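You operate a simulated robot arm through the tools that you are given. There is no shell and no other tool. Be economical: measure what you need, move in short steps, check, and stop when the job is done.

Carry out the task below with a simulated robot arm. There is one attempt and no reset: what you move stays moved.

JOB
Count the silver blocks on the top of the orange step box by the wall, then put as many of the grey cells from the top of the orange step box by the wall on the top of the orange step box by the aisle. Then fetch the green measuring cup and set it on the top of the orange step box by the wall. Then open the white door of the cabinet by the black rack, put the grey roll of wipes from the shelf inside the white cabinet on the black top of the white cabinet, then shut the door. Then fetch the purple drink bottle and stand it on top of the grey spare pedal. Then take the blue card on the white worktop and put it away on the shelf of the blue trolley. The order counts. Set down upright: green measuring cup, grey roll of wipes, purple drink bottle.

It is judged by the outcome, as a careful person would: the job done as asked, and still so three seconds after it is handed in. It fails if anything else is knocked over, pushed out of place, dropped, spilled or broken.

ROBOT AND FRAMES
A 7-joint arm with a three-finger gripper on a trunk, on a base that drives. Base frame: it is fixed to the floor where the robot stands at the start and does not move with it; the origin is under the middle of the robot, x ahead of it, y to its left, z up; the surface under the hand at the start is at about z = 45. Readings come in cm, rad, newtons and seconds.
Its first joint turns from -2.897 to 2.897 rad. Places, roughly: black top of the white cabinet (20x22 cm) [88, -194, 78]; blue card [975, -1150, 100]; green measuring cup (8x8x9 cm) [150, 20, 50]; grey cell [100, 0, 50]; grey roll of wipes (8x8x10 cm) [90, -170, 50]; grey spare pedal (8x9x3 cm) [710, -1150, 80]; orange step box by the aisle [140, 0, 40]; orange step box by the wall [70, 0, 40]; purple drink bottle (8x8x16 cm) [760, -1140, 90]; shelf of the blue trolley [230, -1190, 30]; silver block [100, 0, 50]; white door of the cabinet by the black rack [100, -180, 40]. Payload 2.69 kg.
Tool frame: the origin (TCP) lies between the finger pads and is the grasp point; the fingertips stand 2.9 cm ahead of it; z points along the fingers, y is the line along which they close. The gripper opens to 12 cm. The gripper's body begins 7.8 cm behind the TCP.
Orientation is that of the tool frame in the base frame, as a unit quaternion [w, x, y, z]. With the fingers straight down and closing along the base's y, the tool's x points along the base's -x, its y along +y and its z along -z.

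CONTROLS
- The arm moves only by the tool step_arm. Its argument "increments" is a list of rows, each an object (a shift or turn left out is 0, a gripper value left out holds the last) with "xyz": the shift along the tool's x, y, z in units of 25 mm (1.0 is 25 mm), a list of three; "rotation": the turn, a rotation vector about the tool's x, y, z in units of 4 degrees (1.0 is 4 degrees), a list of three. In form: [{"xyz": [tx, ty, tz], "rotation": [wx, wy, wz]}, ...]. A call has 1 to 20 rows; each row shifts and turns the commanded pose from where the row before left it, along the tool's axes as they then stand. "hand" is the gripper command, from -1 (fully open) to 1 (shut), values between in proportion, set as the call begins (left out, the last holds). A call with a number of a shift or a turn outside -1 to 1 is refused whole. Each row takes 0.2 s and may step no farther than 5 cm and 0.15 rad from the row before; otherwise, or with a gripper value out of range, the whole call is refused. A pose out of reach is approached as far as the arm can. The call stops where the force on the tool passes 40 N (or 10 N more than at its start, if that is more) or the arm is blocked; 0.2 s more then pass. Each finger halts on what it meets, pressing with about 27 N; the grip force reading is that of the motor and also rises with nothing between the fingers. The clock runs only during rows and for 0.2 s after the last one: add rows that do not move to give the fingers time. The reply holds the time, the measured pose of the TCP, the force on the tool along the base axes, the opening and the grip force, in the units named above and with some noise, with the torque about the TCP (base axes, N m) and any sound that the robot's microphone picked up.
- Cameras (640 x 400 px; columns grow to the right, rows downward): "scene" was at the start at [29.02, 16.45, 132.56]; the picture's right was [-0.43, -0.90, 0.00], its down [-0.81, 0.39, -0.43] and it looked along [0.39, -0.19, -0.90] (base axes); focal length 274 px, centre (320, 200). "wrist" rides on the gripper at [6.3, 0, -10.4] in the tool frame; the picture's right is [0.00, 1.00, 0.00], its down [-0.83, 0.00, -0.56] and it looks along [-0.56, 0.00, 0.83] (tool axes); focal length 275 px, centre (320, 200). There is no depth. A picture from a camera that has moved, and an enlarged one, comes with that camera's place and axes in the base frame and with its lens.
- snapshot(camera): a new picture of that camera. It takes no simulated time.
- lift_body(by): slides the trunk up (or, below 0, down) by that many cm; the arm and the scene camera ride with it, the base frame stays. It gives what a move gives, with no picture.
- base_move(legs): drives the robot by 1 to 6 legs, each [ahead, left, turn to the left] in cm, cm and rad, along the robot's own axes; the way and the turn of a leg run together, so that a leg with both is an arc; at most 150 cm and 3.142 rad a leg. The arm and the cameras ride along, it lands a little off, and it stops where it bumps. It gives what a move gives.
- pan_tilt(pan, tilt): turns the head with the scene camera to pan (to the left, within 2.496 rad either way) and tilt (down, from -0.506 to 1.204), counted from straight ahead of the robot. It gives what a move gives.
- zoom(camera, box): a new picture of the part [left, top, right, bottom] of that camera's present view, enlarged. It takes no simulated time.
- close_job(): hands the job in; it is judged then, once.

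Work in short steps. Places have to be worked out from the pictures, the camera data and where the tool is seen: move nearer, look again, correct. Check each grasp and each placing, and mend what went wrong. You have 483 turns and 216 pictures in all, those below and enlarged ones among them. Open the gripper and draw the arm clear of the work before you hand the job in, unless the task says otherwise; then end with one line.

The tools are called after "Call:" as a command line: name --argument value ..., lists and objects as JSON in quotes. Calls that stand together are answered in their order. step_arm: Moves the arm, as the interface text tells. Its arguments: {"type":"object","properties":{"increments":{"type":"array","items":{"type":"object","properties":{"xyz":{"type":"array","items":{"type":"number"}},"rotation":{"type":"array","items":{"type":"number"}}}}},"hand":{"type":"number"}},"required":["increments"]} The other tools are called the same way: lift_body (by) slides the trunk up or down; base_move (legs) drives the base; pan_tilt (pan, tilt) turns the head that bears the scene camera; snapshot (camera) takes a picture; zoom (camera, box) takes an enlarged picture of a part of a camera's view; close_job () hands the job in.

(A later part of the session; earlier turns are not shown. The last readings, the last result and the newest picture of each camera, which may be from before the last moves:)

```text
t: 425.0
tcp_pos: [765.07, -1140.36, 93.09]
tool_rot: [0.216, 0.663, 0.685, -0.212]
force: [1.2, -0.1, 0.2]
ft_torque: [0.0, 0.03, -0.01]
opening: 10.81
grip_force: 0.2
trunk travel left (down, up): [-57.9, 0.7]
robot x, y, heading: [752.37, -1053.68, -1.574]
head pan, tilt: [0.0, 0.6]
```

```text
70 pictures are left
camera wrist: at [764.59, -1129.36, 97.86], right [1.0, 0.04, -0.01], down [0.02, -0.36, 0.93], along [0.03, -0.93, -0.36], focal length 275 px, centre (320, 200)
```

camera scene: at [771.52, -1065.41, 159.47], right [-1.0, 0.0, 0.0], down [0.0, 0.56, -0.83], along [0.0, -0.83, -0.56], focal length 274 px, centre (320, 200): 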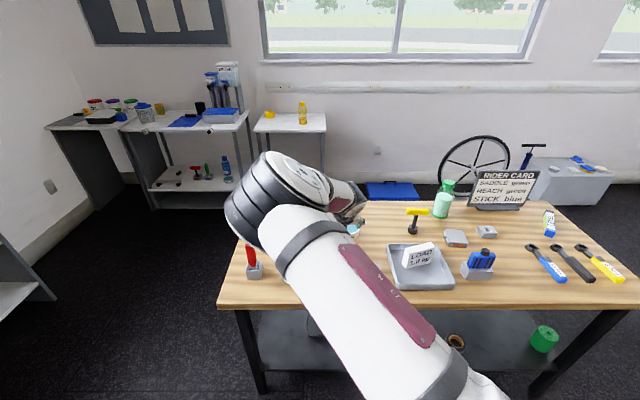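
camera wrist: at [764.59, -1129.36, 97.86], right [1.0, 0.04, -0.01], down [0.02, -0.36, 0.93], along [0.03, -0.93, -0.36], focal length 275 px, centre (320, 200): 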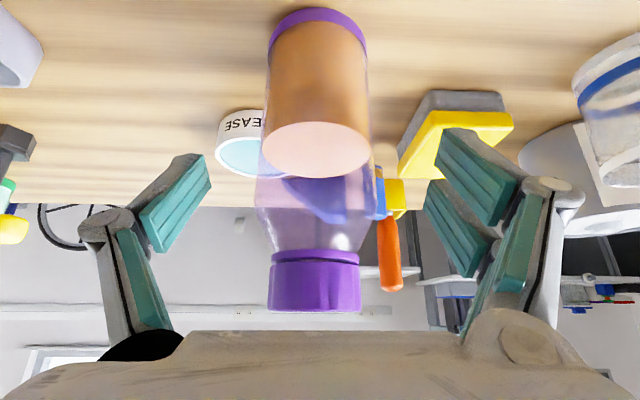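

I continue the last 7.5 cm.

Call:
step_arm --increments '[{"xyz": [0, 0, 0.6]}, {"xyz": [0, 0, 0.6]}, {"xyz": [0, 0, 0.6]}, {"xyz": [0, 0, 0.6]}, {"xyz": [0, 0, 0.5]}, {}]'

Call:
snapshot --camera "wrist"

Call:
snapshot --camera "scene"

```text
t: 426.4
tcp_pos: [765.14, -1144.54, 87.17]
tool_rot: [0.216, 0.662, 0.685, -0.212]
force: [-0.3, 0.8, 0.3]
ft_torque: [-0.05, 0.02, 0.0]
opening: 10.8
grip_force: 0.0
trunk travel left (down, up): [-57.9, 0.7]
robot x, y, heading: [752.02, -1053.44, -1.57]
head pan, tilt: [0.0, 0.6]
```

```text
69 pictures are left
camera wrist: at [764.65, -1133.57, 91.98], right [1.0, 0.04, -0.01], down [0.02, -0.36, 0.93], along [0.03, -0.93, -0.36], focal length 275 px, centre (320, 200)
```

wrist: 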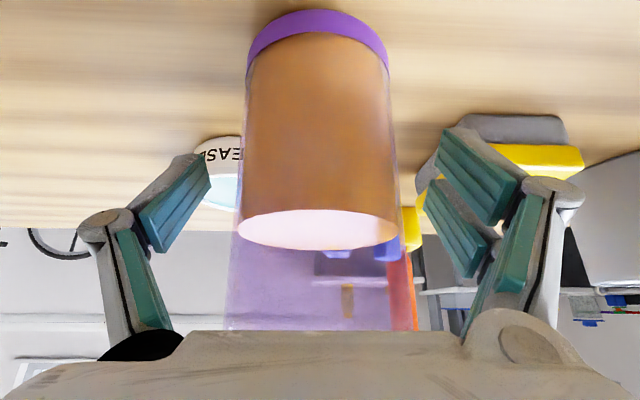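

```text
68 pictures are left
camera scene: at [771.51, -1065.42, 159.47], right [-1.0, 0.0, 0.0], down [0.0, 0.56, -0.83], along [0.0, -0.83, -0.56], focal length 274 px, centre (320, 200)
```

scene: 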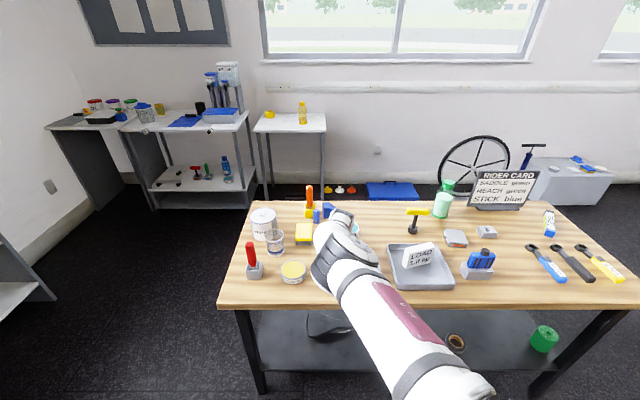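

The bottle sits at the grasp point. I close and test-lift slightly.

Call:
step_arm --hand 1 --increments '[{}, {}, {}, {}, {}]'

Call:
snapshot --camera "wrist"

```text
t: 427.6
tcp_pos: [765.07, -1144.63, 87.16]
tool_rot: [0.216, 0.662, 0.685, -0.212]
force: [-0.1, 1.5, 2.0]
ft_torque: [-0.11, 0.05, -0.05]
opening: 6.98
grip_force: 27.4
trunk travel left (down, up): [-57.9, 0.7]
robot x, y, heading: [752.54, -1053.25, -1.573]
head pan, tilt: [0.0, 0.6]
```

```text
67 pictures are left
camera wrist: at [764.64, -1133.58, 92.02], right [1.0, 0.04, -0.01], down [0.02, -0.36, 0.93], along [0.03, -0.93, -0.36], focal length 275 px, centre (320, 200)
```

wrist: 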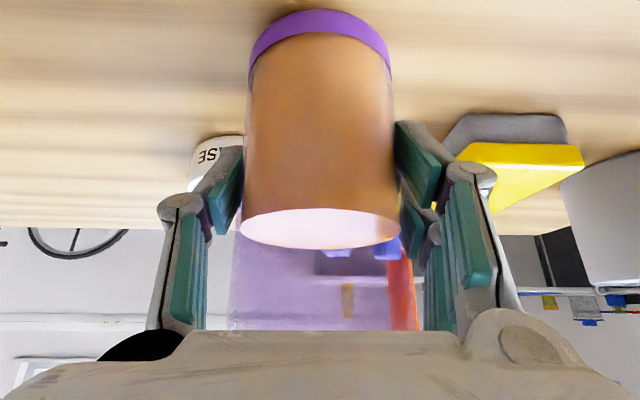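

Gripped (7.0 cm). I lift straight up slowly.

Call:
step_arm --increments '[{"xyz": [-0.23, 0, -0.33]}, {"xyz": [-0.23, 0, -0.33]}, {"xyz": [-0.23, 0, -0.33]}, {"xyz": [-0.23, 0, -0.33]}]'

Call:
snapshot --camera "wrist"

```text
t: 428.6
tcp_pos: [765.24, -1144.51, 91.2]
tool_rot: [0.215, 0.662, 0.685, -0.212]
force: [0.1, -0.4, -4.9]
ft_torque: [0.04, 0.02, 0.0]
opening: 6.99
grip_force: 26.5
trunk travel left (down, up): [-57.9, 0.7]
robot x, y, heading: [752.3, -1053.28, -1.567]
head pan, tilt: [0.0, 0.6]
```

```text
66 pictures are left
camera wrist: at [764.72, -1133.52, 96.03], right [1.0, 0.04, -0.01], down [0.02, -0.36, 0.93], along [0.03, -0.93, -0.36], focal length 275 px, centre (320, 200)
```

wrist: 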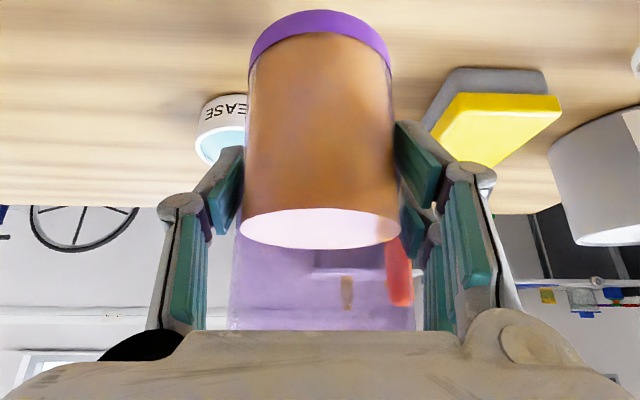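

It lifts cleanly. I raise to z≈102 and shift the base right toward the pedal.

Call:
step_arm --increments '[{"xyz": [-0.23, 0, -0.33]}, {"xyz": [-0.23, 0, -0.33]}, {"xyz": [-0.23, 0, -0.33]}, {"xyz": [-0.23, 0, -0.33]}, {"xyz": [-0.23, 0, -0.33]}, {"xyz": [-0.23, 0, -0.33]}, {"xyz": [-0.23, 0, -0.33]}, {"xyz": [-0.23, 0, -0.33]}, {"xyz": [-0.23, 0, -0.33]}, {"xyz": [-0.23, 0, -0.33]}, {"xyz": [-0.23, 0, -0.33]}]'

Call:
base_move --legs '[[0, -47, 0]]'

Call:
snapshot --camera "wrist"

Call:
snapshot --camera "scene"

```text
t: 431.0
tcp_pos: [765.28, -1144.57, 102.24]
tool_rot: [0.215, 0.663, 0.685, -0.211]
force: [-0.2, -0.2, -4.3]
ft_torque: [0.0, 0.01, 0.02]
opening: 6.97
grip_force: 26.9
trunk travel left (down, up): [-57.9, 0.7]
robot x, y, heading: [752.22, -1053.33, -1.574]
head pan, tilt: [0.0, 0.6]
```

```text
t: 433.8
tcp_pos: [718.74, -1144.67, 102.25]
tool_rot: [0.216, 0.661, 0.687, -0.211]
force: [0.0, 0.0, -4.2]
ft_torque: [0.03, -0.01, 0.01]
opening: 7.03
grip_force: 27.2
trunk travel left (down, up): [-57.9, 0.7]
robot x, y, heading: [704.74, -1053.21, -1.566]
head pan, tilt: [0.0, 0.6]
```

```text
65 pictures are left
camera wrist: at [718.08, -1133.6, 107.05], right [1.0, 0.04, -0.01], down [0.02, -0.36, 0.93], along [0.04, -0.93, -0.36], focal length 275 px, centre (320, 200)
```

wrist: 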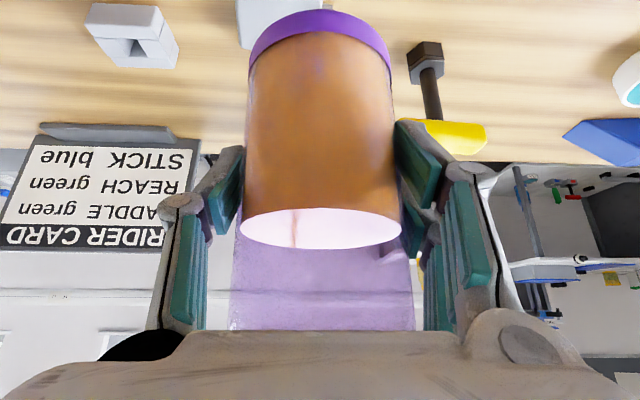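

```text
64 pictures are left
camera scene: at [724.45, -1065.48, 159.47], right [-1.0, -0.01, 0.0], down [0.0, 0.57, -0.82], along [0.0, -0.82, -0.57], focal length 274 px, centre (320, 200)
```

scene: 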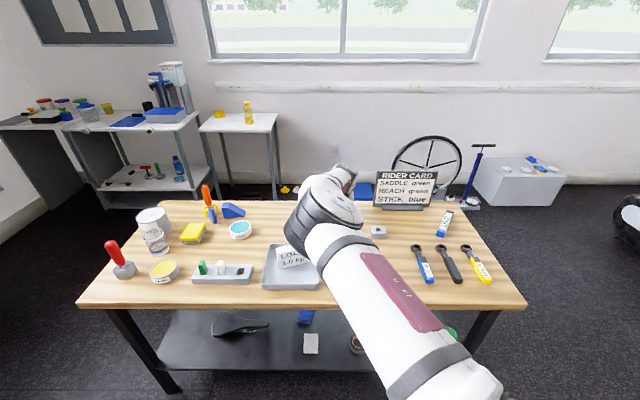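

The pedal's top centre is at about (715.2, -1150.6, 83). I move horizontally over it first.

Call:
step_arm --increments '[{"xyz": [-0.33, -0.28, 0.23]}, {"xyz": [-0.33, -0.28, 0.23]}, {"xyz": [-0.33, -0.28, 0.23]}, {"xyz": [-0.33, -0.28, 0.23]}, {"xyz": [-0.33, -0.28, 0.23]}]'

Call:
snapshot --camera "wrist"

```text
t: 435.0
tcp_pos: [715.5, -1149.8, 102.23]
tool_rot: [0.216, 0.661, 0.688, -0.211]
force: [0.7, -0.3, -3.2]
ft_torque: [0.01, 0.06, -0.02]
opening: 6.99
grip_force: 27.5
trunk travel left (down, up): [-57.9, 0.7]
robot x, y, heading: [705.23, -1053.45, -1.568]
head pan, tilt: [0.0, 0.6]
```

```text
63 pictures are left
camera wrist: at [714.83, -1138.69, 107.04], right [1.0, 0.04, -0.01], down [0.02, -0.36, 0.93], along [0.04, -0.93, -0.36], focal length 275 px, centre (320, 200)
```

wrist: 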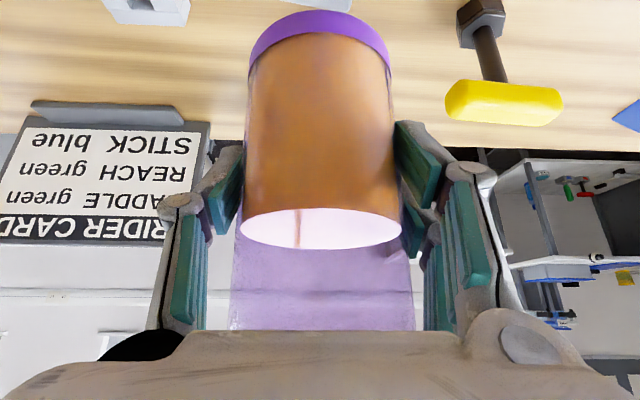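

The bottle's base centre is about (715.2, -1150.4), on the pedal's centre. I descend, then feel for contact.

Call:
step_arm --increments '[{"xyz": [0.32, 0, 0.46]}, {"xyz": [0.32, 0, 0.46]}, {"xyz": [0.32, 0, 0.46]}, {"xyz": [0.32, 0, 0.46]}, {"xyz": [0.32, 0, 0.46]}, {"xyz": [0.32, 0, 0.46]}, {"xyz": [0.23, 0, 0.33]}]'

Call:
snapshot --camera "wrist"

Call:
snapshot --camera "scene"

```text
t: 436.6
tcp_pos: [715.14, -1149.24, 92.81]
tool_rot: [0.216, 0.66, 0.688, -0.211]
force: [0.3, -0.3, -3.8]
ft_torque: [0.01, 0.01, 0.0]
opening: 7.01
grip_force: 26.9
out of reach, approached as far as the arm can: row 6
trunk travel left (down, up): [-57.9, 0.7]
robot x, y, heading: [705.33, -1053.4, -1.567]
head pan, tilt: [0.0, 0.6]
```

```text
62 pictures are left
camera wrist: at [714.63, -1138.2, 97.71], right [1.0, 0.04, -0.01], down [0.02, -0.36, 0.93], along [0.04, -0.93, -0.36], focal length 275 px, centre (320, 200)
```

wrist: 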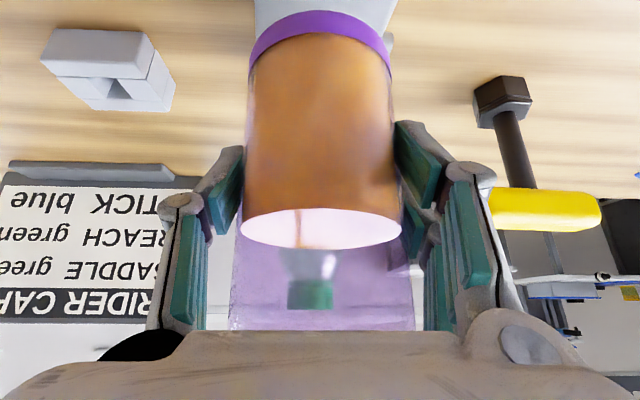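

```text
61 pictures are left
camera scene: at [724.45, -1065.48, 159.47], right [-1.0, -0.01, 0.0], down [0.0, 0.57, -0.82], along [0.0, -0.82, -0.57], focal length 274 px, centre (320, 200)
```

scene: 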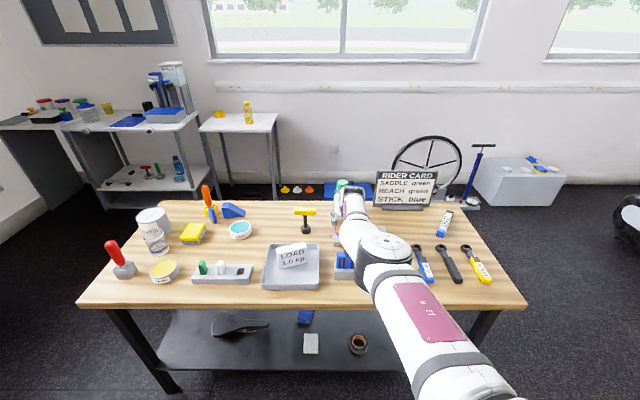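

Slightly at the reach limit: I bring the base 3 cm forward and compensate with the arm.

Call:
base_move --legs '[[3, 0, 0]]'

Call:
step_arm --increments '[{"xyz": [0.4, 0, -0.27]}, {"xyz": [0.3, 0, -0.2]}, {}]'

Call:
snapshot --camera "wrist"

```text
t: 437.5
tcp_pos: [715.23, -1152.33, 92.76]
tool_rot: [0.217, 0.66, 0.688, -0.211]
force: [0.3, -0.3, -3.8]
ft_torque: [0.04, -0.04, 0.0]
opening: 6.98
grip_force: 27.0
trunk travel left (down, up): [-57.9, 0.7]
robot x, y, heading: [705.22, -1056.47, -1.562]
head pan, tilt: [0.0, 0.6]
```

```text
t: 438.3
tcp_pos: [715.04, -1150.2, 92.85]
tool_rot: [0.216, 0.66, 0.688, -0.211]
force: [0.9, 0.0, -3.3]
ft_torque: [0.04, 0.02, 0.03]
opening: 7.0
grip_force: 26.7
trunk travel left (down, up): [-57.9, 0.7]
robot x, y, heading: [705.46, -1056.38, -1.564]
head pan, tilt: [0.0, 0.6]
```

```text
60 pictures are left
camera wrist: at [714.56, -1139.12, 97.66], right [1.0, 0.04, -0.01], down [0.02, -0.36, 0.93], along [0.04, -0.93, -0.36], focal length 275 px, centre (320, 200)
```

wrist: 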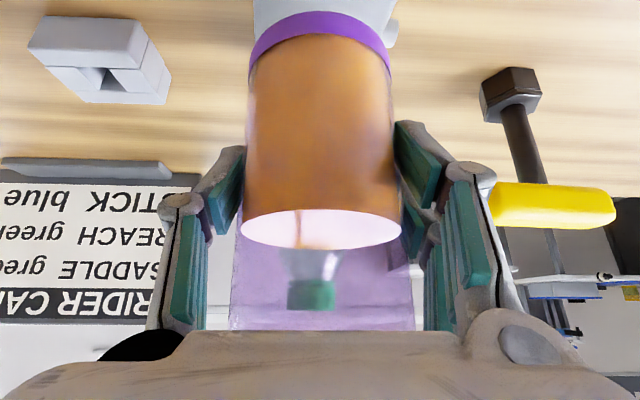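

Aligned. I descend vertically in small steps.

Call:
step_arm --increments '[{"xyz": [0.1, 0, 0.15]}, {"xyz": [0.1, 0, 0.15]}, {"xyz": [0.1, 0, 0.15]}, {"xyz": [0.07, 0, 0.1]}, {"xyz": [0.05, 0, 0.07]}, {}]'

```text
t: 439.7
tcp_pos: [715.09, -1150.23, 90.85]
tool_rot: [0.216, 0.661, 0.687, -0.211]
force: [0.0, -0.1, -5.2]
ft_torque: [0.01, 0.03, 0.0]
opening: 7.0
grip_force: 26.6
trunk travel left (down, up): [-57.9, 0.7]
robot x, y, heading: [704.73, -1056.49, -1.561]
head pan, tilt: [0.0, 0.6]
```

Call:
step_arm --increments '[{"xyz": [0.05, 0, 0.07]}, {"xyz": [0.05, 0, 0.07]}, {"xyz": [0.03, 0, 0.05]}, {}]'

```text
t: 440.7
tcp_pos: [715.07, -1150.27, 90.37]
tool_rot: [0.216, 0.661, 0.687, -0.211]
force: [1.3, -0.2, -4.4]
ft_torque: [0.01, -0.01, 0.0]
opening: 7.02
grip_force: 26.3
trunk travel left (down, up): [-57.9, 0.7]
robot x, y, heading: [704.67, -1056.57, -1.568]
head pan, tilt: [0.0, 0.6]
```

Call:
step_arm --increments '[{"xyz": [0.03, 0, 0.05]}, {"xyz": [0.03, 0, 0.05]}, {"xyz": [0.03, 0, 0.05]}, {}]'

Call:
snapshot --camera "wrist"

```text
t: 441.7
tcp_pos: [715.06, -1150.2, 90.11]
tool_rot: [0.218, 0.66, 0.688, -0.212]
force: [-0.9, 0.4, 8.7]
ft_torque: [-0.28, -0.07, 0.0]
opening: 7.0
grip_force: 26.8
trunk travel left (down, up): [-57.9, 0.7]
robot x, y, heading: [705.14, -1056.56, -1.564]
head pan, tilt: [0.0, 0.6]
```

```text
59 pictures are left
camera wrist: at [714.58, -1139.2, 94.96], right [1.0, 0.04, -0.01], down [0.02, -0.35, 0.93], along [0.04, -0.93, -0.36], focal length 275 px, centre (320, 200)
```

wrist: 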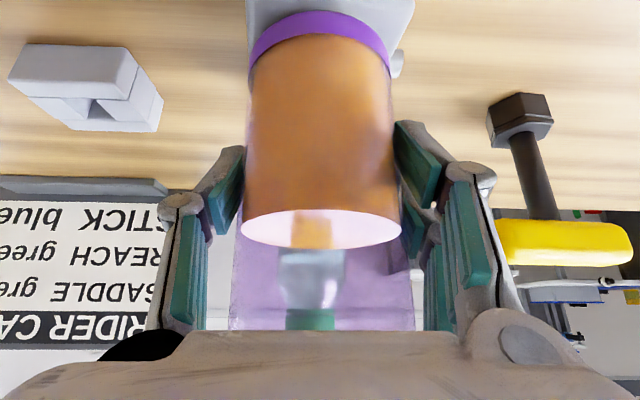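

Contact. The bottle is about 0.5 cm left of the pedal's centre; I lift a hair, shift +0.5 cm in x, and set down again.

Call:
step_arm --increments '[{"xyz": [-0.09, 0, -0.13]}, {"xyz": [0, 0.2, 0]}, {"xyz": [0.05, 0, 0.07]}, {"xyz": [0.03, 0, 0.05]}, {"xyz": [0.02, 0, 0.03]}, {}]'

Call:
snapshot --camera "wrist"

```text
t: 443.1
tcp_pos: [715.72, -1150.18, 90.16]
tool_rot: [0.218, 0.66, 0.687, -0.213]
force: [-0.5, 3.5, 18.4]
ft_torque: [-0.43, -0.19, -0.05]
opening: 7.02
grip_force: 26.7
trunk travel left (down, up): [-57.9, 0.7]
robot x, y, heading: [705.07, -1056.42, -1.563]
head pan, tilt: [0.0, 0.6]
```

```text
58 pictures are left
camera wrist: at [715.09, -1139.19, 94.91], right [1.0, 0.04, -0.01], down [0.02, -0.35, 0.94], along [0.04, -0.93, -0.35], focal length 275 px, centre (320, 200)
```

wrist: 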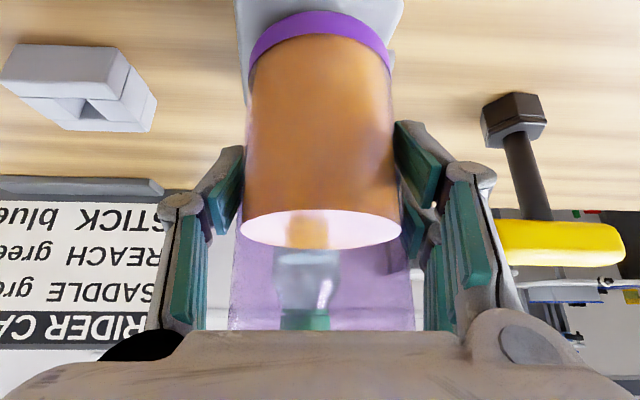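

Centred. I ease the pressure, open, and withdraw along the tool axis.

Call:
step_arm --increments '[{"xyz": [-0.03, 0, -0.05]}, {}]'

Call:
step_arm --hand -0.7 --increments '[{}, {}, {}, {}]'

Call:
snapshot --camera "wrist"

```text
t: 443.7
tcp_pos: [715.67, -1150.24, 90.08]
tool_rot: [0.218, 0.66, 0.687, -0.212]
force: [-0.1, -4.6, 14.6]
ft_torque: [-0.89, -0.2, -0.05]
opening: 6.98
grip_force: 27.3
trunk travel left (down, up): [-57.9, 0.7]
robot x, y, heading: [705.12, -1056.63, -1.56]
head pan, tilt: [0.0, 0.6]
```

```text
t: 444.7
tcp_pos: [715.61, -1150.13, 89.89]
tool_rot: [0.216, 0.66, 0.688, -0.21]
force: [-0.3, 0.2, -0.5]
ft_torque: [-0.05, -0.02, 0.01]
opening: 10.21
grip_force: 0.0
trunk travel left (down, up): [-57.9, 0.7]
robot x, y, heading: [705.23, -1056.41, -1.561]
head pan, tilt: [0.0, 0.6]
```

```text
57 pictures are left
camera wrist: at [715.06, -1139.15, 94.83], right [1.0, 0.04, -0.01], down [0.02, -0.36, 0.93], along [0.04, -0.93, -0.36], focal length 275 px, centre (320, 200)
```

wrist: 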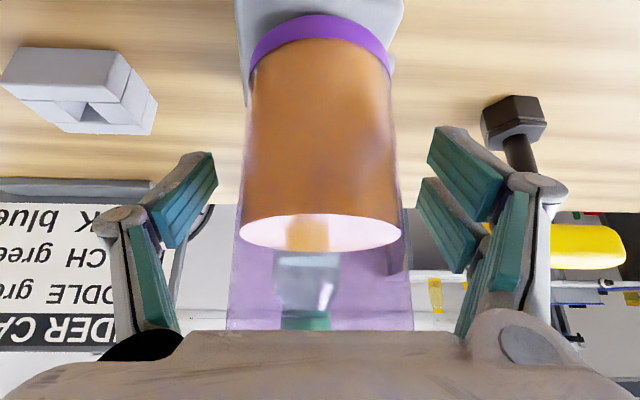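

The bottle stands on the pedal. I withdraw.

Call:
step_arm --increments '[{"xyz": [0, 0, -0.7]}, {"xyz": [0, 0, -0.8]}, {"xyz": [0, 0, -0.8]}, {"xyz": [0, 0, -0.8]}, {"xyz": [0, 0, -0.8]}, {"xyz": [0, 0, -0.8]}, {"xyz": [0, 0, -0.8]}, {"xyz": [0, 0, -0.8]}, {"xyz": [0, 0, -0.8]}]'

Call:
snapshot --camera "wrist"

```text
t: 446.7
tcp_pos: [715.23, -1140.05, 104.58]
tool_rot: [0.217, 0.66, 0.687, -0.212]
force: [-1.1, -0.2, -0.8]
ft_torque: [0.01, -0.02, 0.01]
opening: 10.22
grip_force: 0.1
trunk travel left (down, up): [-57.9, 0.7]
robot x, y, heading: [705.34, -1056.56, -1.569]
head pan, tilt: [0.0, 0.6]
```

```text
56 pictures are left
camera wrist: at [714.72, -1128.98, 109.37], right [1.0, 0.04, -0.01], down [0.02, -0.36, 0.93], along [0.04, -0.93, -0.36], focal length 275 px, centre (320, 200)
```

wrist: 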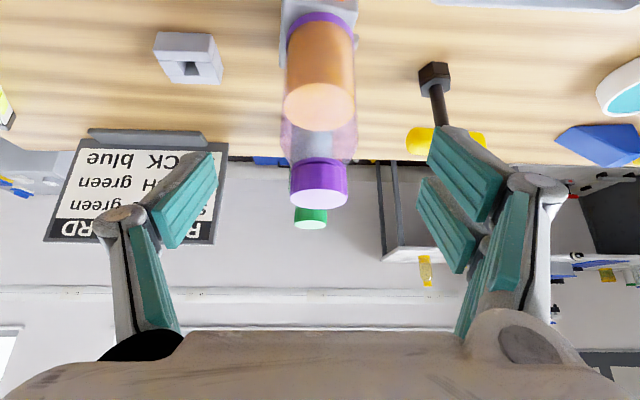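

Clear. I back off, turn to face +x toward the white worktop and look.

Call:
base_move --legs '[[-60, 0, 0], [0, 0, 1.569], [70, 0, 0]]'

Call:
pan_tilt --pan -0.5 --tilt 0.45

Call:
snapshot --camera "scene"

```text
t: 457.3
tcp_pos: [858.79, -985.33, 104.57]
tool_rot: [0.302, -0.021, 0.953, 0.004]
force: [-0.7, -0.1, 0.0]
ft_torque: [0.01, 0.01, 0.0]
opening: 10.21
grip_force: 0.1
trunk travel left (down, up): [-57.9, 0.7]
robot x, y, heading: [774.82, -995.47, 0.012]
head pan, tilt: [0.0, 0.6]
```

```text
t: 458.3
tcp_pos: [858.83, -985.39, 104.47]
tool_rot: [0.303, -0.021, 0.953, 0.005]
force: [0.2, 0.6, -0.6]
ft_torque: [0.01, 0.02, 0.02]
opening: 10.21
grip_force: 0.1
trunk travel left (down, up): [-57.9, 0.7]
robot x, y, heading: [775.0, -995.83, 0.01]
head pan, tilt: [-0.499, 0.45]
```

```text
55 pictures are left
camera scene: at [786.73, -980.98, 160.82], right [-0.47, -0.88, 0.0], down [-0.38, 0.2, -0.9], along [0.79, -0.42, -0.44], focal length 274 px, centre (320, 200)
```

scene: 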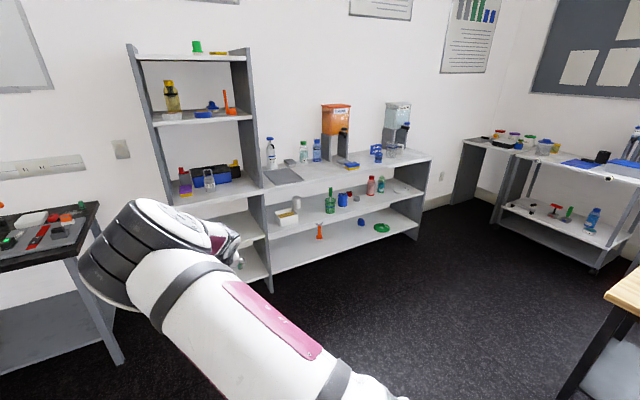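

Call:
zoom --camera "scene" --box '[250, 90, 450, 200]'

Call:
zoom --camera "scene" --box '[450, 90, 640, 270]'

```text
3.20 times, centred on (350, 145) of scene
camera zoom: at [786.73, -980.98, 160.82], right [-0.47, -0.88, 0.0], down [-0.38, 0.2, -0.9], along [0.79, -0.42, -0.44], focal length 877 px, centre (224, 376)
```

zoom: 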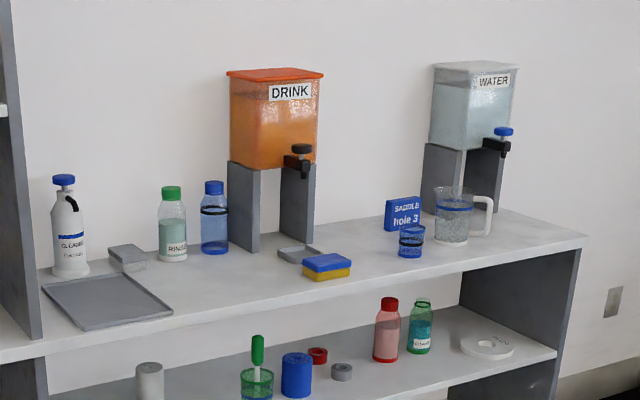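

```text
2.22 times, centred on (545, 180) of scene
camera zoom: at [786.73, -980.98, 160.82], right [-0.47, -0.88, 0.0], down [-0.38, 0.2, -0.9], along [0.79, -0.42, -0.44], focal length 609 px, centre (-180, 244)
```

zoom: 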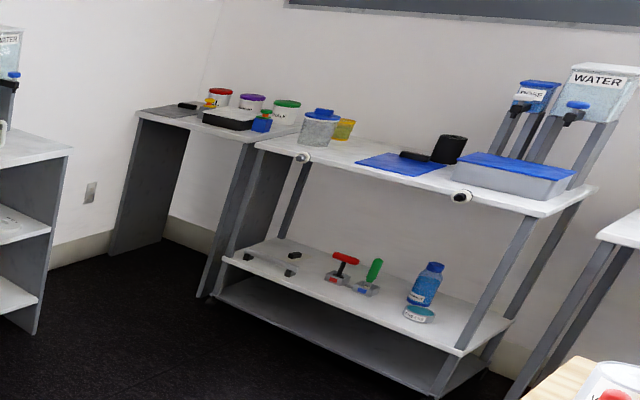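

The blue card ("SADDLE hole 3") stands at about (972, -1140) on the white worktop, between a blue cup and a jug. I raise the hand and approach.

Call:
step_arm --hand -1 --increments '[{"xyz": [-0.34, 0, -0.49]}, {"xyz": [-0.34, 0, -0.49]}, {"xyz": [-0.34, 0, -0.49]}, {"xyz": [-0.34, 0, -0.49]}, {"xyz": [-0.34, 0, -0.49]}, {"xyz": [-0.34, 0, -0.49]}, {"xyz": [-0.34, 0, -0.49]}, {"xyz": [-0.34, 0, -0.49]}]'

Call:
base_move --legs '[[77, -69, 0], [18, -68, 0]]'

Call:
pan_tilt --pan 0.0 --tilt 0.6

Call:
snapshot --camera "scene"

Call:
snapshot --camera "wrist"

```text
t: 460.1
tcp_pos: [858.6, -985.33, 116.43]
tool_rot: [0.303, -0.022, 0.953, 0.005]
force: [-0.4, 0.0, 0.3]
ft_torque: [-0.01, 0.03, -0.01]
opening: 12.01
grip_force: 0.0
trunk travel left (down, up): [-57.9, 0.7]
robot x, y, heading: [775.31, -995.9, 0.007]
head pan, tilt: [-0.499, 0.45]
```

```text
t: 468.8
tcp_pos: [955.32, -1121.08, 116.44]
tool_rot: [0.302, -0.02, 0.953, 0.004]
force: [0.0, -0.6, 0.3]
ft_torque: [0.04, -0.02, 0.03]
opening: 12.01
grip_force: 0.0
trunk travel left (down, up): [-57.9, 0.7]
robot x, y, heading: [871.44, -1130.98, 0.006]
head pan, tilt: [-0.499, 0.45]
```

```text
t: 469.8
tcp_pos: [955.25, -1121.16, 116.48]
tool_rot: [0.302, -0.019, 0.953, 0.003]
force: [0.4, -0.5, -0.6]
ft_torque: [0.01, -0.01, -0.01]
opening: 12.0
grip_force: 0.1
trunk travel left (down, up): [-57.9, 0.7]
robot x, y, heading: [871.97, -1131.08, 0.003]
head pan, tilt: [0.0, 0.6]
```

```text
52 pictures are left
camera scene: at [884.11, -1112.13, 159.47], right [0.0, -1.0, 0.0], down [-0.56, 0.0, -0.83], along [0.83, 0.0, -0.56], focal length 274 px, centre (320, 200)
```

scene: 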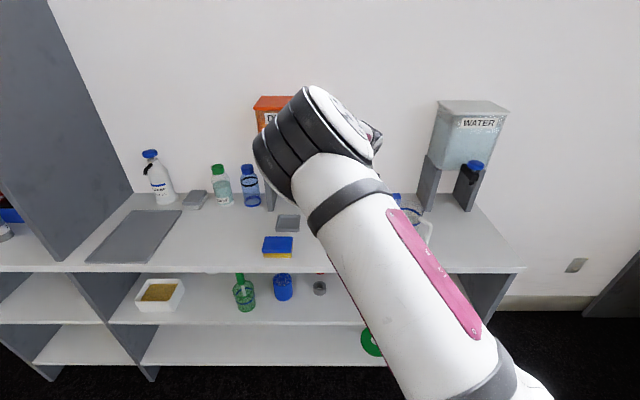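

```text
51 pictures are left
camera wrist: at [943.97, -1121.68, 121.26], right [-0.04, 1.0, -0.01], down [0.36, 0.02, 0.93], along [0.93, 0.04, -0.36], focal length 275 px, centre (320, 200)
```

wrist: 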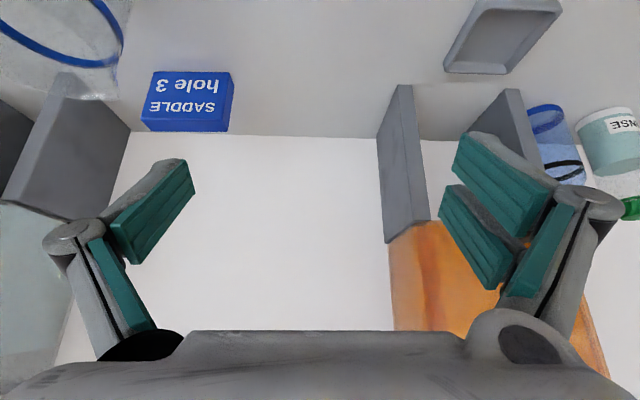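

The card's centre is at about (977.8, -1140.2, 92.5), a thin upright block facing -x. I align sideways, bring the tool vertical, and yaw it so the fingers close along x.

Call:
base_move --legs '[[-8, -17, 0]]'

Call:
step_arm --increments '[{"rotation": [0, 1, 0]}, {"rotation": [0, 1, 0]}, {"rotation": [0, 1, 0]}, {"rotation": [0, 1, 0]}, {"rotation": [0, 1, 0]}, {"rotation": [0, 1, 0]}, {"rotation": [0, 1, 0]}, {"rotation": [0, 1, 0]}, {"rotation": [0, 0.75, 0]}]'

Call:
step_arm --increments '[{"rotation": [0, 0, 1]}, {"rotation": [0, 0, 1]}, {"rotation": [0, 0, 1]}, {"rotation": [0, 0, 1]}, {"rotation": [0, 0, 1]}, {"rotation": [0, 0, 1]}, {"rotation": [0, 0, 1]}, {"rotation": [0, 0, 1]}, {"rotation": [0, 0, 1]}, {"rotation": [0, 0, 1]}, {"rotation": [0, 0, 1]}, {"rotation": [0, 0, 1]}, {"rotation": [0, 0, 1]}, {"rotation": [0, 0, 1]}, {"rotation": [0, 0, 1]}, {"rotation": [0, 0, 1]}, {"rotation": [0, 0, 1]}, {"rotation": [0, 0, 1]}, {"rotation": [0, 0, 1]}, {"rotation": [0, 0, 1]}]'

```text
t: 471.3
tcp_pos: [947.31, -1138.08, 116.49]
tool_rot: [0.303, -0.019, 0.953, 0.004]
force: [0.1, 0.4, 0.6]
ft_torque: [-0.01, -0.01, 0.02]
opening: 12.01
grip_force: 0.1
trunk travel left (down, up): [-57.9, 0.7]
robot x, y, heading: [863.72, -1148.68, 0.002]
head pan, tilt: [0.0, 0.6]
```

```text
t: 473.3
tcp_pos: [947.16, -1138.28, 116.44]
tool_rot: [0.019, -0.009, 1.0, 0.0]
force: [-0.2, 0.3, 0.4]
ft_torque: [0.0, -0.02, 0.01]
opening: 11.99
grip_force: 0.0
trunk travel left (down, up): [-57.9, 0.7]
robot x, y, heading: [864.2, -1148.25, 0.004]
head pan, tilt: [0.0, 0.6]
```

```text
t: 477.5
tcp_pos: [943.88, -1136.09, 114.56]
tool_rot: [0.019, 0.055, 0.998, 0.002]
force: [0.0, -1.0, -0.3]
ft_torque: [0.0, -0.02, -0.01]
opening: 12.01
grip_force: 0.0
out of reach, approached as far as the arm can: row 1, 2, 3, 4, 5, 6, 7, 8, 9, 10, 11, 12, 13, 14, 15, 16, 17, 18, 19, 20
trunk travel left (down, up): [-57.9, 0.7]
robot x, y, heading: [864.31, -1148.21, 0.006]
head pan, tilt: [0.0, 0.6]
```

That direction is limited; I undo it and yaw the other way (+90°).

Call:
step_arm --increments '[{"rotation": [0, 0, -1]}, {"rotation": [0, 0, -1]}, {"rotation": [0, 0, -1]}, {"rotation": [0, 0, -1]}, {"rotation": [0, 0, -1]}, {"rotation": [0, 0, -1]}, {"rotation": [0, 0, -1]}, {"rotation": [0, 0, -1]}, {"rotation": [0, 0, -1]}, {"rotation": [0, 0, -1]}, {"rotation": [0, 0, -1]}, {"rotation": [0, 0, -1]}, {"rotation": [0, 0, -1]}, {"rotation": [0, 0, -1]}, {"rotation": [0, 0, -1]}, {"rotation": [0, 0, -1]}, {"rotation": [0, 0, -1]}, {"rotation": [0, 0, -1]}, {"rotation": [0, 0, -1]}, {"rotation": [0, 0, -1]}]'

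Call:
step_arm --increments '[{"rotation": [0, 0, -1]}, {"rotation": [0, 0, -1]}, {"rotation": [0, 0, -1]}, {"rotation": [0, 0, -1]}, {"rotation": [0, 0, -1]}, {"rotation": [0, 0, -1]}, {"rotation": [0, 0, -1]}, {"rotation": [0, 0, -1]}, {"rotation": [0, 0, -1]}, {"rotation": [0, 0, -1]}, {"rotation": [0, 0, -1]}, {"rotation": [0, 0, -1]}, {"rotation": [0, 0, -1]}, {"rotation": [0, 0, -1]}, {"rotation": [0, 0, -1]}, {"rotation": [0, 0, -1]}, {"rotation": [0, 0, -1]}, {"rotation": [0, 0, -1]}, {"rotation": [0, 0, -1]}, {"rotation": [0, 0, -1]}]'

```text
t: 481.7
tcp_pos: [943.84, -1136.22, 114.52]
tool_rot: [0.015, -0.6, 0.799, -0.011]
force: [0.3, -0.6, -0.2]
ft_torque: [-0.02, -0.01, -0.01]
opening: 12.0
grip_force: 0.1
trunk travel left (down, up): [-57.9, 0.7]
robot x, y, heading: [864.11, -1148.18, 0.006]
head pan, tilt: [0.0, 0.6]
```

```text
t: 485.9
tcp_pos: [943.88, -1136.33, 114.44]
tool_rot: [-0.005, 0.974, -0.227, 0.019]
force: [0.1, 0.3, 0.0]
ft_torque: [-0.02, -0.03, 0.04]
opening: 11.97
grip_force: 0.1
trunk travel left (down, up): [-57.9, 0.7]
robot x, y, heading: [863.99, -1148.25, 0.002]
head pan, tilt: [0.0, 0.6]
```

Call:
step_arm --hand -0.1 --increments '[{"rotation": [0, 0, 1]}, {"rotation": [0, 0, 1]}, {"rotation": [0, 0, 1]}, {"rotation": [0, 0, 1]}, {"rotation": [0, 0, 1]}, {"rotation": [0, 0, 1]}, {"rotation": [0, 0, 1]}, {"rotation": [0, 0, 1]}, {"rotation": [0, 0, 1]}, {"rotation": [0, 0, 1]}, {"rotation": [0, 0, 1]}, {"rotation": [0, 0, 1]}, {"rotation": [0, 0, 1]}, {"rotation": [0, 0, 1]}, {"rotation": [0, 0, 1]}, {"rotation": [0, 0, 0.95]}, {"rotation": [-0.56, 0, 0]}]'

Call:
base_move --legs '[[18, 0, 0]]'

Call:
snapshot --camera "wrist"

Call:
snapshot --camera "scene"

```text
t: 489.5
tcp_pos: [943.7, -1136.11, 114.41]
tool_rot: [0.0, -0.707, 0.708, 0.0]
force: [-0.3, 0.7, -0.1]
ft_torque: [-0.01, 0.0, 0.01]
opening: 6.59
grip_force: 0.0
trunk travel left (down, up): [-57.9, 0.7]
robot x, y, heading: [864.12, -1148.16, 0.008]
head pan, tilt: [0.0, 0.6]
```

```text
t: 491.0
tcp_pos: [961.75, -1136.08, 114.4]
tool_rot: [-0.001, -0.707, 0.708, 0.0]
force: [-0.2, 0.3, 0.0]
ft_torque: [0.03, -0.01, -0.01]
opening: 6.59
grip_force: 0.0
trunk travel left (down, up): [-57.9, 0.7]
robot x, y, heading: [882.15, -1147.96, 0.007]
head pan, tilt: [0.0, 0.6]
```

```text
50 pictures are left
camera wrist: at [961.62, -1142.54, 124.84], right [-1.0, 0.0, 0.0], down [0.0, 0.83, 0.56], along [0.0, 0.56, -0.83], focal length 275 px, centre (320, 200)
```

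wrist: 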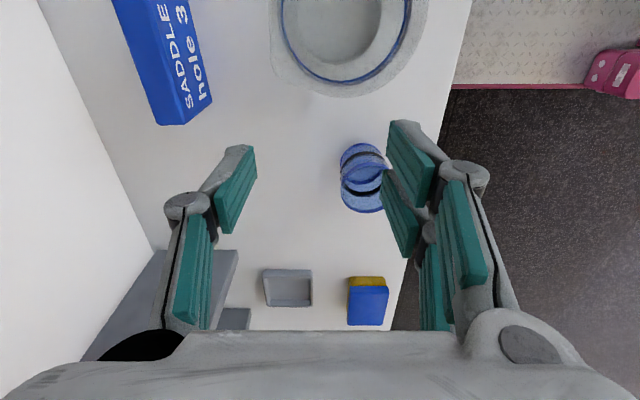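

```text
49 pictures are left
camera scene: at [894.14, -1129.05, 159.48], right [0.01, -1.0, 0.0], down [-0.56, 0.0, -0.83], along [0.83, 0.0, -0.56], focal length 274 px, centre (320, 200)
```

scene: 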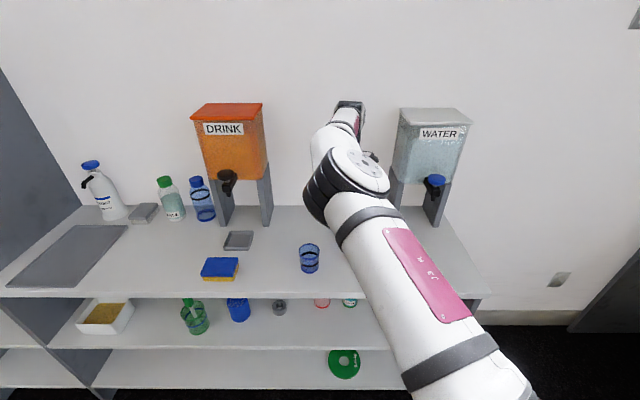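

The card's top is at x≈976–979, y from -1133 to about -1147. I drive 8 cm closer and position the hand above its middle.

Call:
base_move --legs '[[8, 0, 0]]'

Call:
step_arm --increments '[{"xyz": [0.42, -0.77, 0]}, {"xyz": [0.42, -0.77, 0]}, {"xyz": [0.42, -0.77, 0]}, {"xyz": [0.42, -0.77, 0]}, {"xyz": [0, 0, 0.8]}, {"xyz": [0, 0, 0.8]}]'

Call:
snapshot --camera "wrist"

```text
t: 492.1
tcp_pos: [969.91, -1136.15, 114.52]
tool_rot: [-0.001, -0.707, 0.708, -0.001]
force: [-0.3, -0.4, 0.6]
ft_torque: [0.04, 0.0, -0.03]
opening: 6.61
grip_force: 0.1
trunk travel left (down, up): [-57.9, 0.7]
robot x, y, heading: [890.1, -1148.33, 0.004]
head pan, tilt: [0.0, 0.6]
```

```text
t: 493.5
tcp_pos: [973.65, -1140.77, 109.7]
tool_rot: [-0.001, -0.706, 0.708, -0.001]
force: [0.0, 0.3, -0.4]
ft_torque: [0.0, 0.02, -0.03]
opening: 6.6
grip_force: 0.1
out of reach, approached as far as the arm can: row 3, 4
trunk travel left (down, up): [-57.9, 0.7]
robot x, y, heading: [890.12, -1148.11, 0.006]
head pan, tilt: [0.0, 0.6]
```

```text
48 pictures are left
camera wrist: at [973.46, -1147.19, 120.04], right [-1.0, 0.0, 0.0], down [0.0, 0.83, 0.56], along [0.0, 0.56, -0.83], focal length 275 px, centre (320, 200)
```

wrist: 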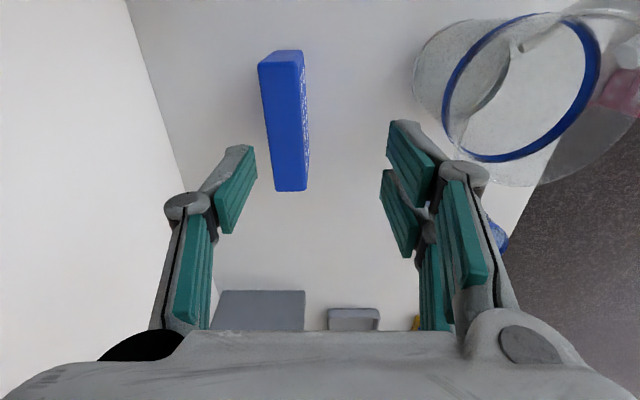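

Card centre x≈976.8, y≈-1138.3. I correct and descend to just above it.

Call:
step_arm --increments '[{"xyz": [-0.3, -0.4, 0.4]}, {"xyz": [-0.3, -0.4, 0.4]}, {"xyz": [-0.3, -0.4, 0.4]}, {"xyz": [0, 0, 0.4]}, {"xyz": [0, 0, 0.4]}]'

Call:
snapshot --camera "wrist"

```text
t: 494.7
tcp_pos: [974.14, -1139.19, 105.01]
tool_rot: [0.0, -0.706, 0.708, 0.002]
force: [-0.4, 1.6, -0.1]
ft_torque: [0.0, 0.02, 0.02]
opening: 6.59
grip_force: 0.0
out of reach, approached as far as the arm can: row 1, 2, 3
trunk travel left (down, up): [-57.9, 0.7]
robot x, y, heading: [889.95, -1147.97, 0.005]
head pan, tilt: [0.0, 0.6]
```

```text
47 pictures are left
camera wrist: at [974.01, -1145.59, 115.39], right [-1.0, 0.0, 0.0], down [0.0, 0.83, 0.56], along [0.0, 0.56, -0.83], focal length 275 px, centre (320, 200)
```

wrist: 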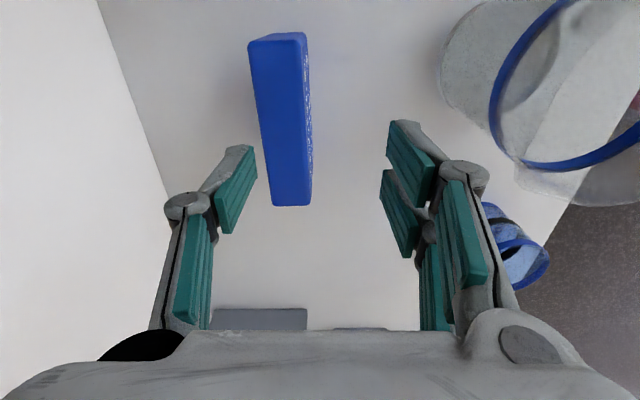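

I use the base for the remaining 2.6 cm and check.

Call:
base_move --legs '[[2.6, 0.8, 0]]'

Call:
step_arm --increments '[{"xyz": [0, 0, 0.5]}, {"xyz": [0, 0, 0.5]}]'

Call:
snapshot --camera "wrist"

```text
t: 495.5
tcp_pos: [976.65, -1138.4, 104.97]
tool_rot: [0.0, -0.706, 0.708, 0.0]
force: [-0.4, 0.6, 0.3]
ft_torque: [-0.01, 0.02, 0.0]
opening: 6.6
grip_force: 0.1
trunk travel left (down, up): [-57.9, 0.7]
robot x, y, heading: [892.93, -1147.16, 0.004]
head pan, tilt: [0.0, 0.6]
```

```text
t: 496.1
tcp_pos: [976.73, -1138.37, 102.52]
tool_rot: [0.001, -0.707, 0.707, 0.001]
force: [0.4, -0.9, -0.6]
ft_torque: [0.01, 0.03, 0.0]
opening: 6.58
grip_force: 0.0
trunk travel left (down, up): [-57.9, 0.7]
robot x, y, heading: [892.57, -1147.15, -0.001]
head pan, tilt: [0.0, 0.6]
```

```text
46 pictures are left
camera wrist: at [976.63, -1144.81, 112.93], right [-1.0, 0.0, 0.0], down [0.0, 0.83, 0.56], along [0.0, 0.56, -0.83], focal length 275 px, centre (320, 200)
```

wrist: 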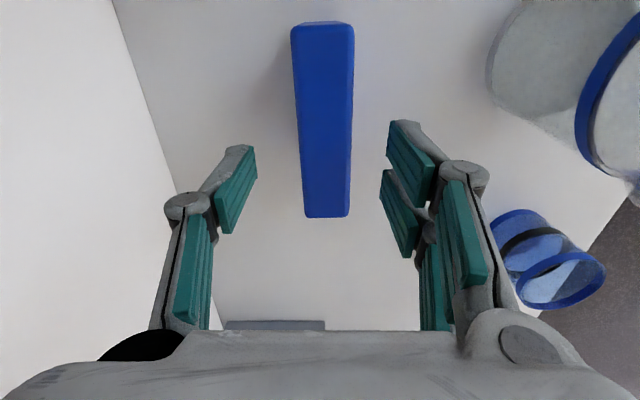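

Well centred. I descend over the card.

Call:
step_arm --increments '[{"xyz": [0, 0, 0.6]}, {"xyz": [0, 0, 0.6]}, {"xyz": [0, 0, 0.6]}, {"xyz": [0, 0, 0.6]}, {"xyz": [0, 0, 0.5]}, {"xyz": [0, 0, 0.3]}]'

Call:
snapshot --camera "wrist"

```text
t: 497.5
tcp_pos: [976.13, -1138.57, 94.48]
tool_rot: [0.001, -0.706, 0.708, 0.0]
force: [0.8, 0.2, 0.5]
ft_torque: [-0.03, -0.02, 0.01]
opening: 6.59
grip_force: 0.1
out of reach, approached as far as the arm can: row 4
trunk travel left (down, up): [-57.9, 0.7]
robot x, y, heading: [892.72, -1147.53, 0.005]
head pan, tilt: [0.0, 0.6]
```

```text
45 pictures are left
camera wrist: at [976.0, -1144.84, 104.85], right [-1.0, 0.0, 0.0], down [0.0, 0.83, 0.56], along [0.0, 0.56, -0.83], focal length 275 px, centre (320, 200)
```

wrist: 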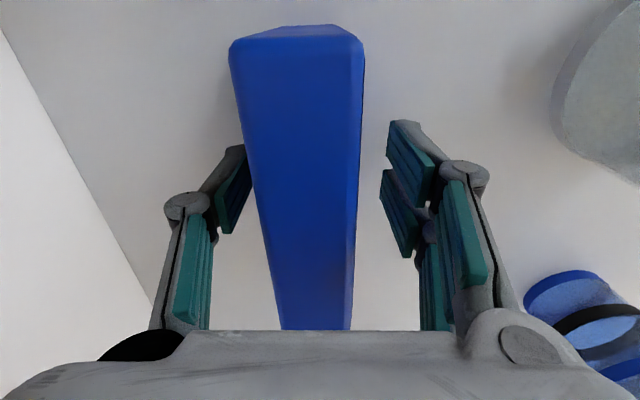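

The card is between the fingers. I close on it.

Call:
step_arm --hand 1 --increments '[{}, {}, {}, {}]'

Call:
step_arm --increments '[{"xyz": [0, 0, -0.4]}, {"xyz": [0, 0, -0.6]}, {"xyz": [0, 0, -0.6]}, {"xyz": [0, 0, -0.6]}]'

Call:
snapshot --camera "wrist"

```text
t: 498.5
tcp_pos: [976.02, -1138.46, 94.6]
tool_rot: [0.0, -0.706, 0.708, 0.0]
force: [0.1, 0.5, 0.9]
ft_torque: [-0.02, 0.02, 0.06]
opening: 2.94
grip_force: 26.9
trunk travel left (down, up): [-57.9, 0.7]
robot x, y, heading: [892.54, -1147.47, 0.007]
head pan, tilt: [0.0, 0.6]
```

```text
t: 499.5
tcp_pos: [976.39, -1138.36, 99.97]
tool_rot: [0.0, -0.706, 0.709, 0.0]
force: [0.6, -0.2, -0.3]
ft_torque: [-0.02, 0.01, -0.03]
opening: 2.92
grip_force: 27.7
trunk travel left (down, up): [-57.9, 0.7]
robot x, y, heading: [893.23, -1147.26, 0.003]
head pan, tilt: [0.0, 0.6]
```

```text
44 pictures are left
camera wrist: at [976.3, -1144.73, 110.39], right [-1.0, 0.0, 0.0], down [0.0, 0.83, 0.56], along [0.0, 0.56, -0.83], focal length 275 px, centre (320, 200)
```

wrist: 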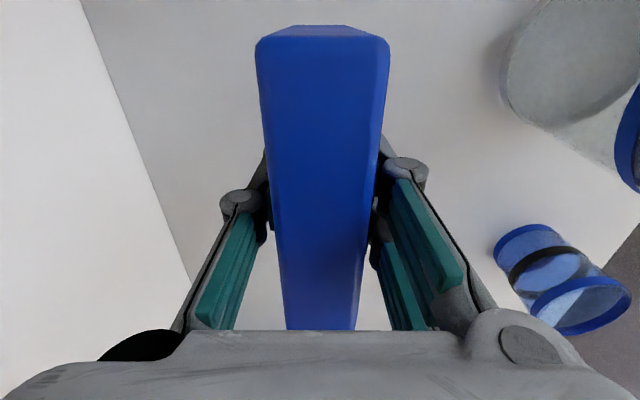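

Held (2.9 cm). I lift high to clear the jug, then back out.

Call:
step_arm --increments '[{"xyz": [0, 0, -0.7]}, {"xyz": [0, 0, -0.7]}, {"xyz": [0, 0, -0.7]}, {"xyz": [0, 0, -0.7]}, {"xyz": [0, 0, -0.7]}, {"xyz": [0, 0, -0.7]}, {"xyz": [0, 0, -0.7]}]'

Call:
snapshot --camera "scene"

```text
t: 501.1
tcp_pos: [976.49, -1138.33, 112.33]
tool_rot: [0.0, -0.707, 0.707, 0.002]
force: [0.6, -0.6, -0.3]
ft_torque: [0.03, -0.02, -0.03]
opening: 2.97
grip_force: 27.2
trunk travel left (down, up): [-57.9, 0.7]
robot x, y, heading: [892.62, -1147.33, 0.004]
head pan, tilt: [0.0, 0.6]
```

```text
43 pictures are left
camera scene: at [904.9, -1128.22, 159.47], right [0.01, -1.0, 0.0], down [-0.56, 0.0, -0.83], along [0.83, 0.0, -0.56], focal length 274 px, centre (320, 200)
```

scene: 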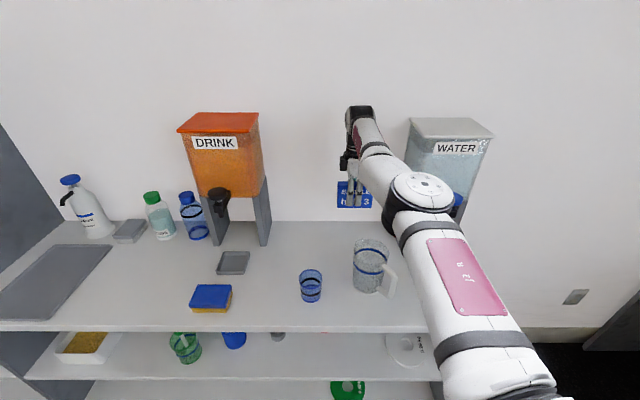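

The jug is tall (≈105), so I first shift 10 cm to +y, then back out over the low cup.

Call:
base_move --legs '[[0, 10, 0], [-45, 0, 0]]'

Call:
snapshot --camera "wrist"

Call:
snapshot --camera "scene"

```text
t: 504.6
tcp_pos: [931.25, -1128.51, 112.21]
tool_rot: [0.0, -0.707, 0.707, -0.001]
force: [0.5, 0.4, -2.4]
ft_torque: [-0.01, 0.0, 0.01]
opening: 2.94
grip_force: 26.6
trunk travel left (down, up): [-57.9, 0.7]
robot x, y, heading: [848.24, -1137.32, 0.005]
head pan, tilt: [0.0, 0.6]
```

```text
42 pictures are left
camera wrist: at [931.28, -1134.89, 122.64], right [-1.0, 0.0, 0.0], down [0.0, 0.83, 0.56], along [0.0, 0.56, -0.83], focal length 275 px, centre (320, 200)
```

wrist: 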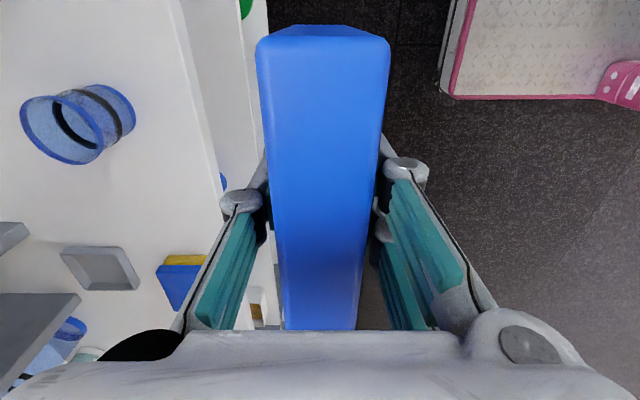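

```text
41 pictures are left
camera scene: at [859.91, -1118.43, 159.46], right [0.01, -1.0, 0.0], down [-0.56, 0.0, -0.83], along [0.83, 0.01, -0.56], focal length 274 px, centre (320, 200)
```

scene: 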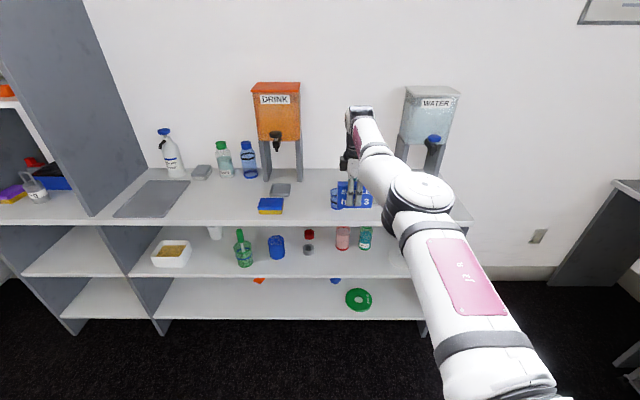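

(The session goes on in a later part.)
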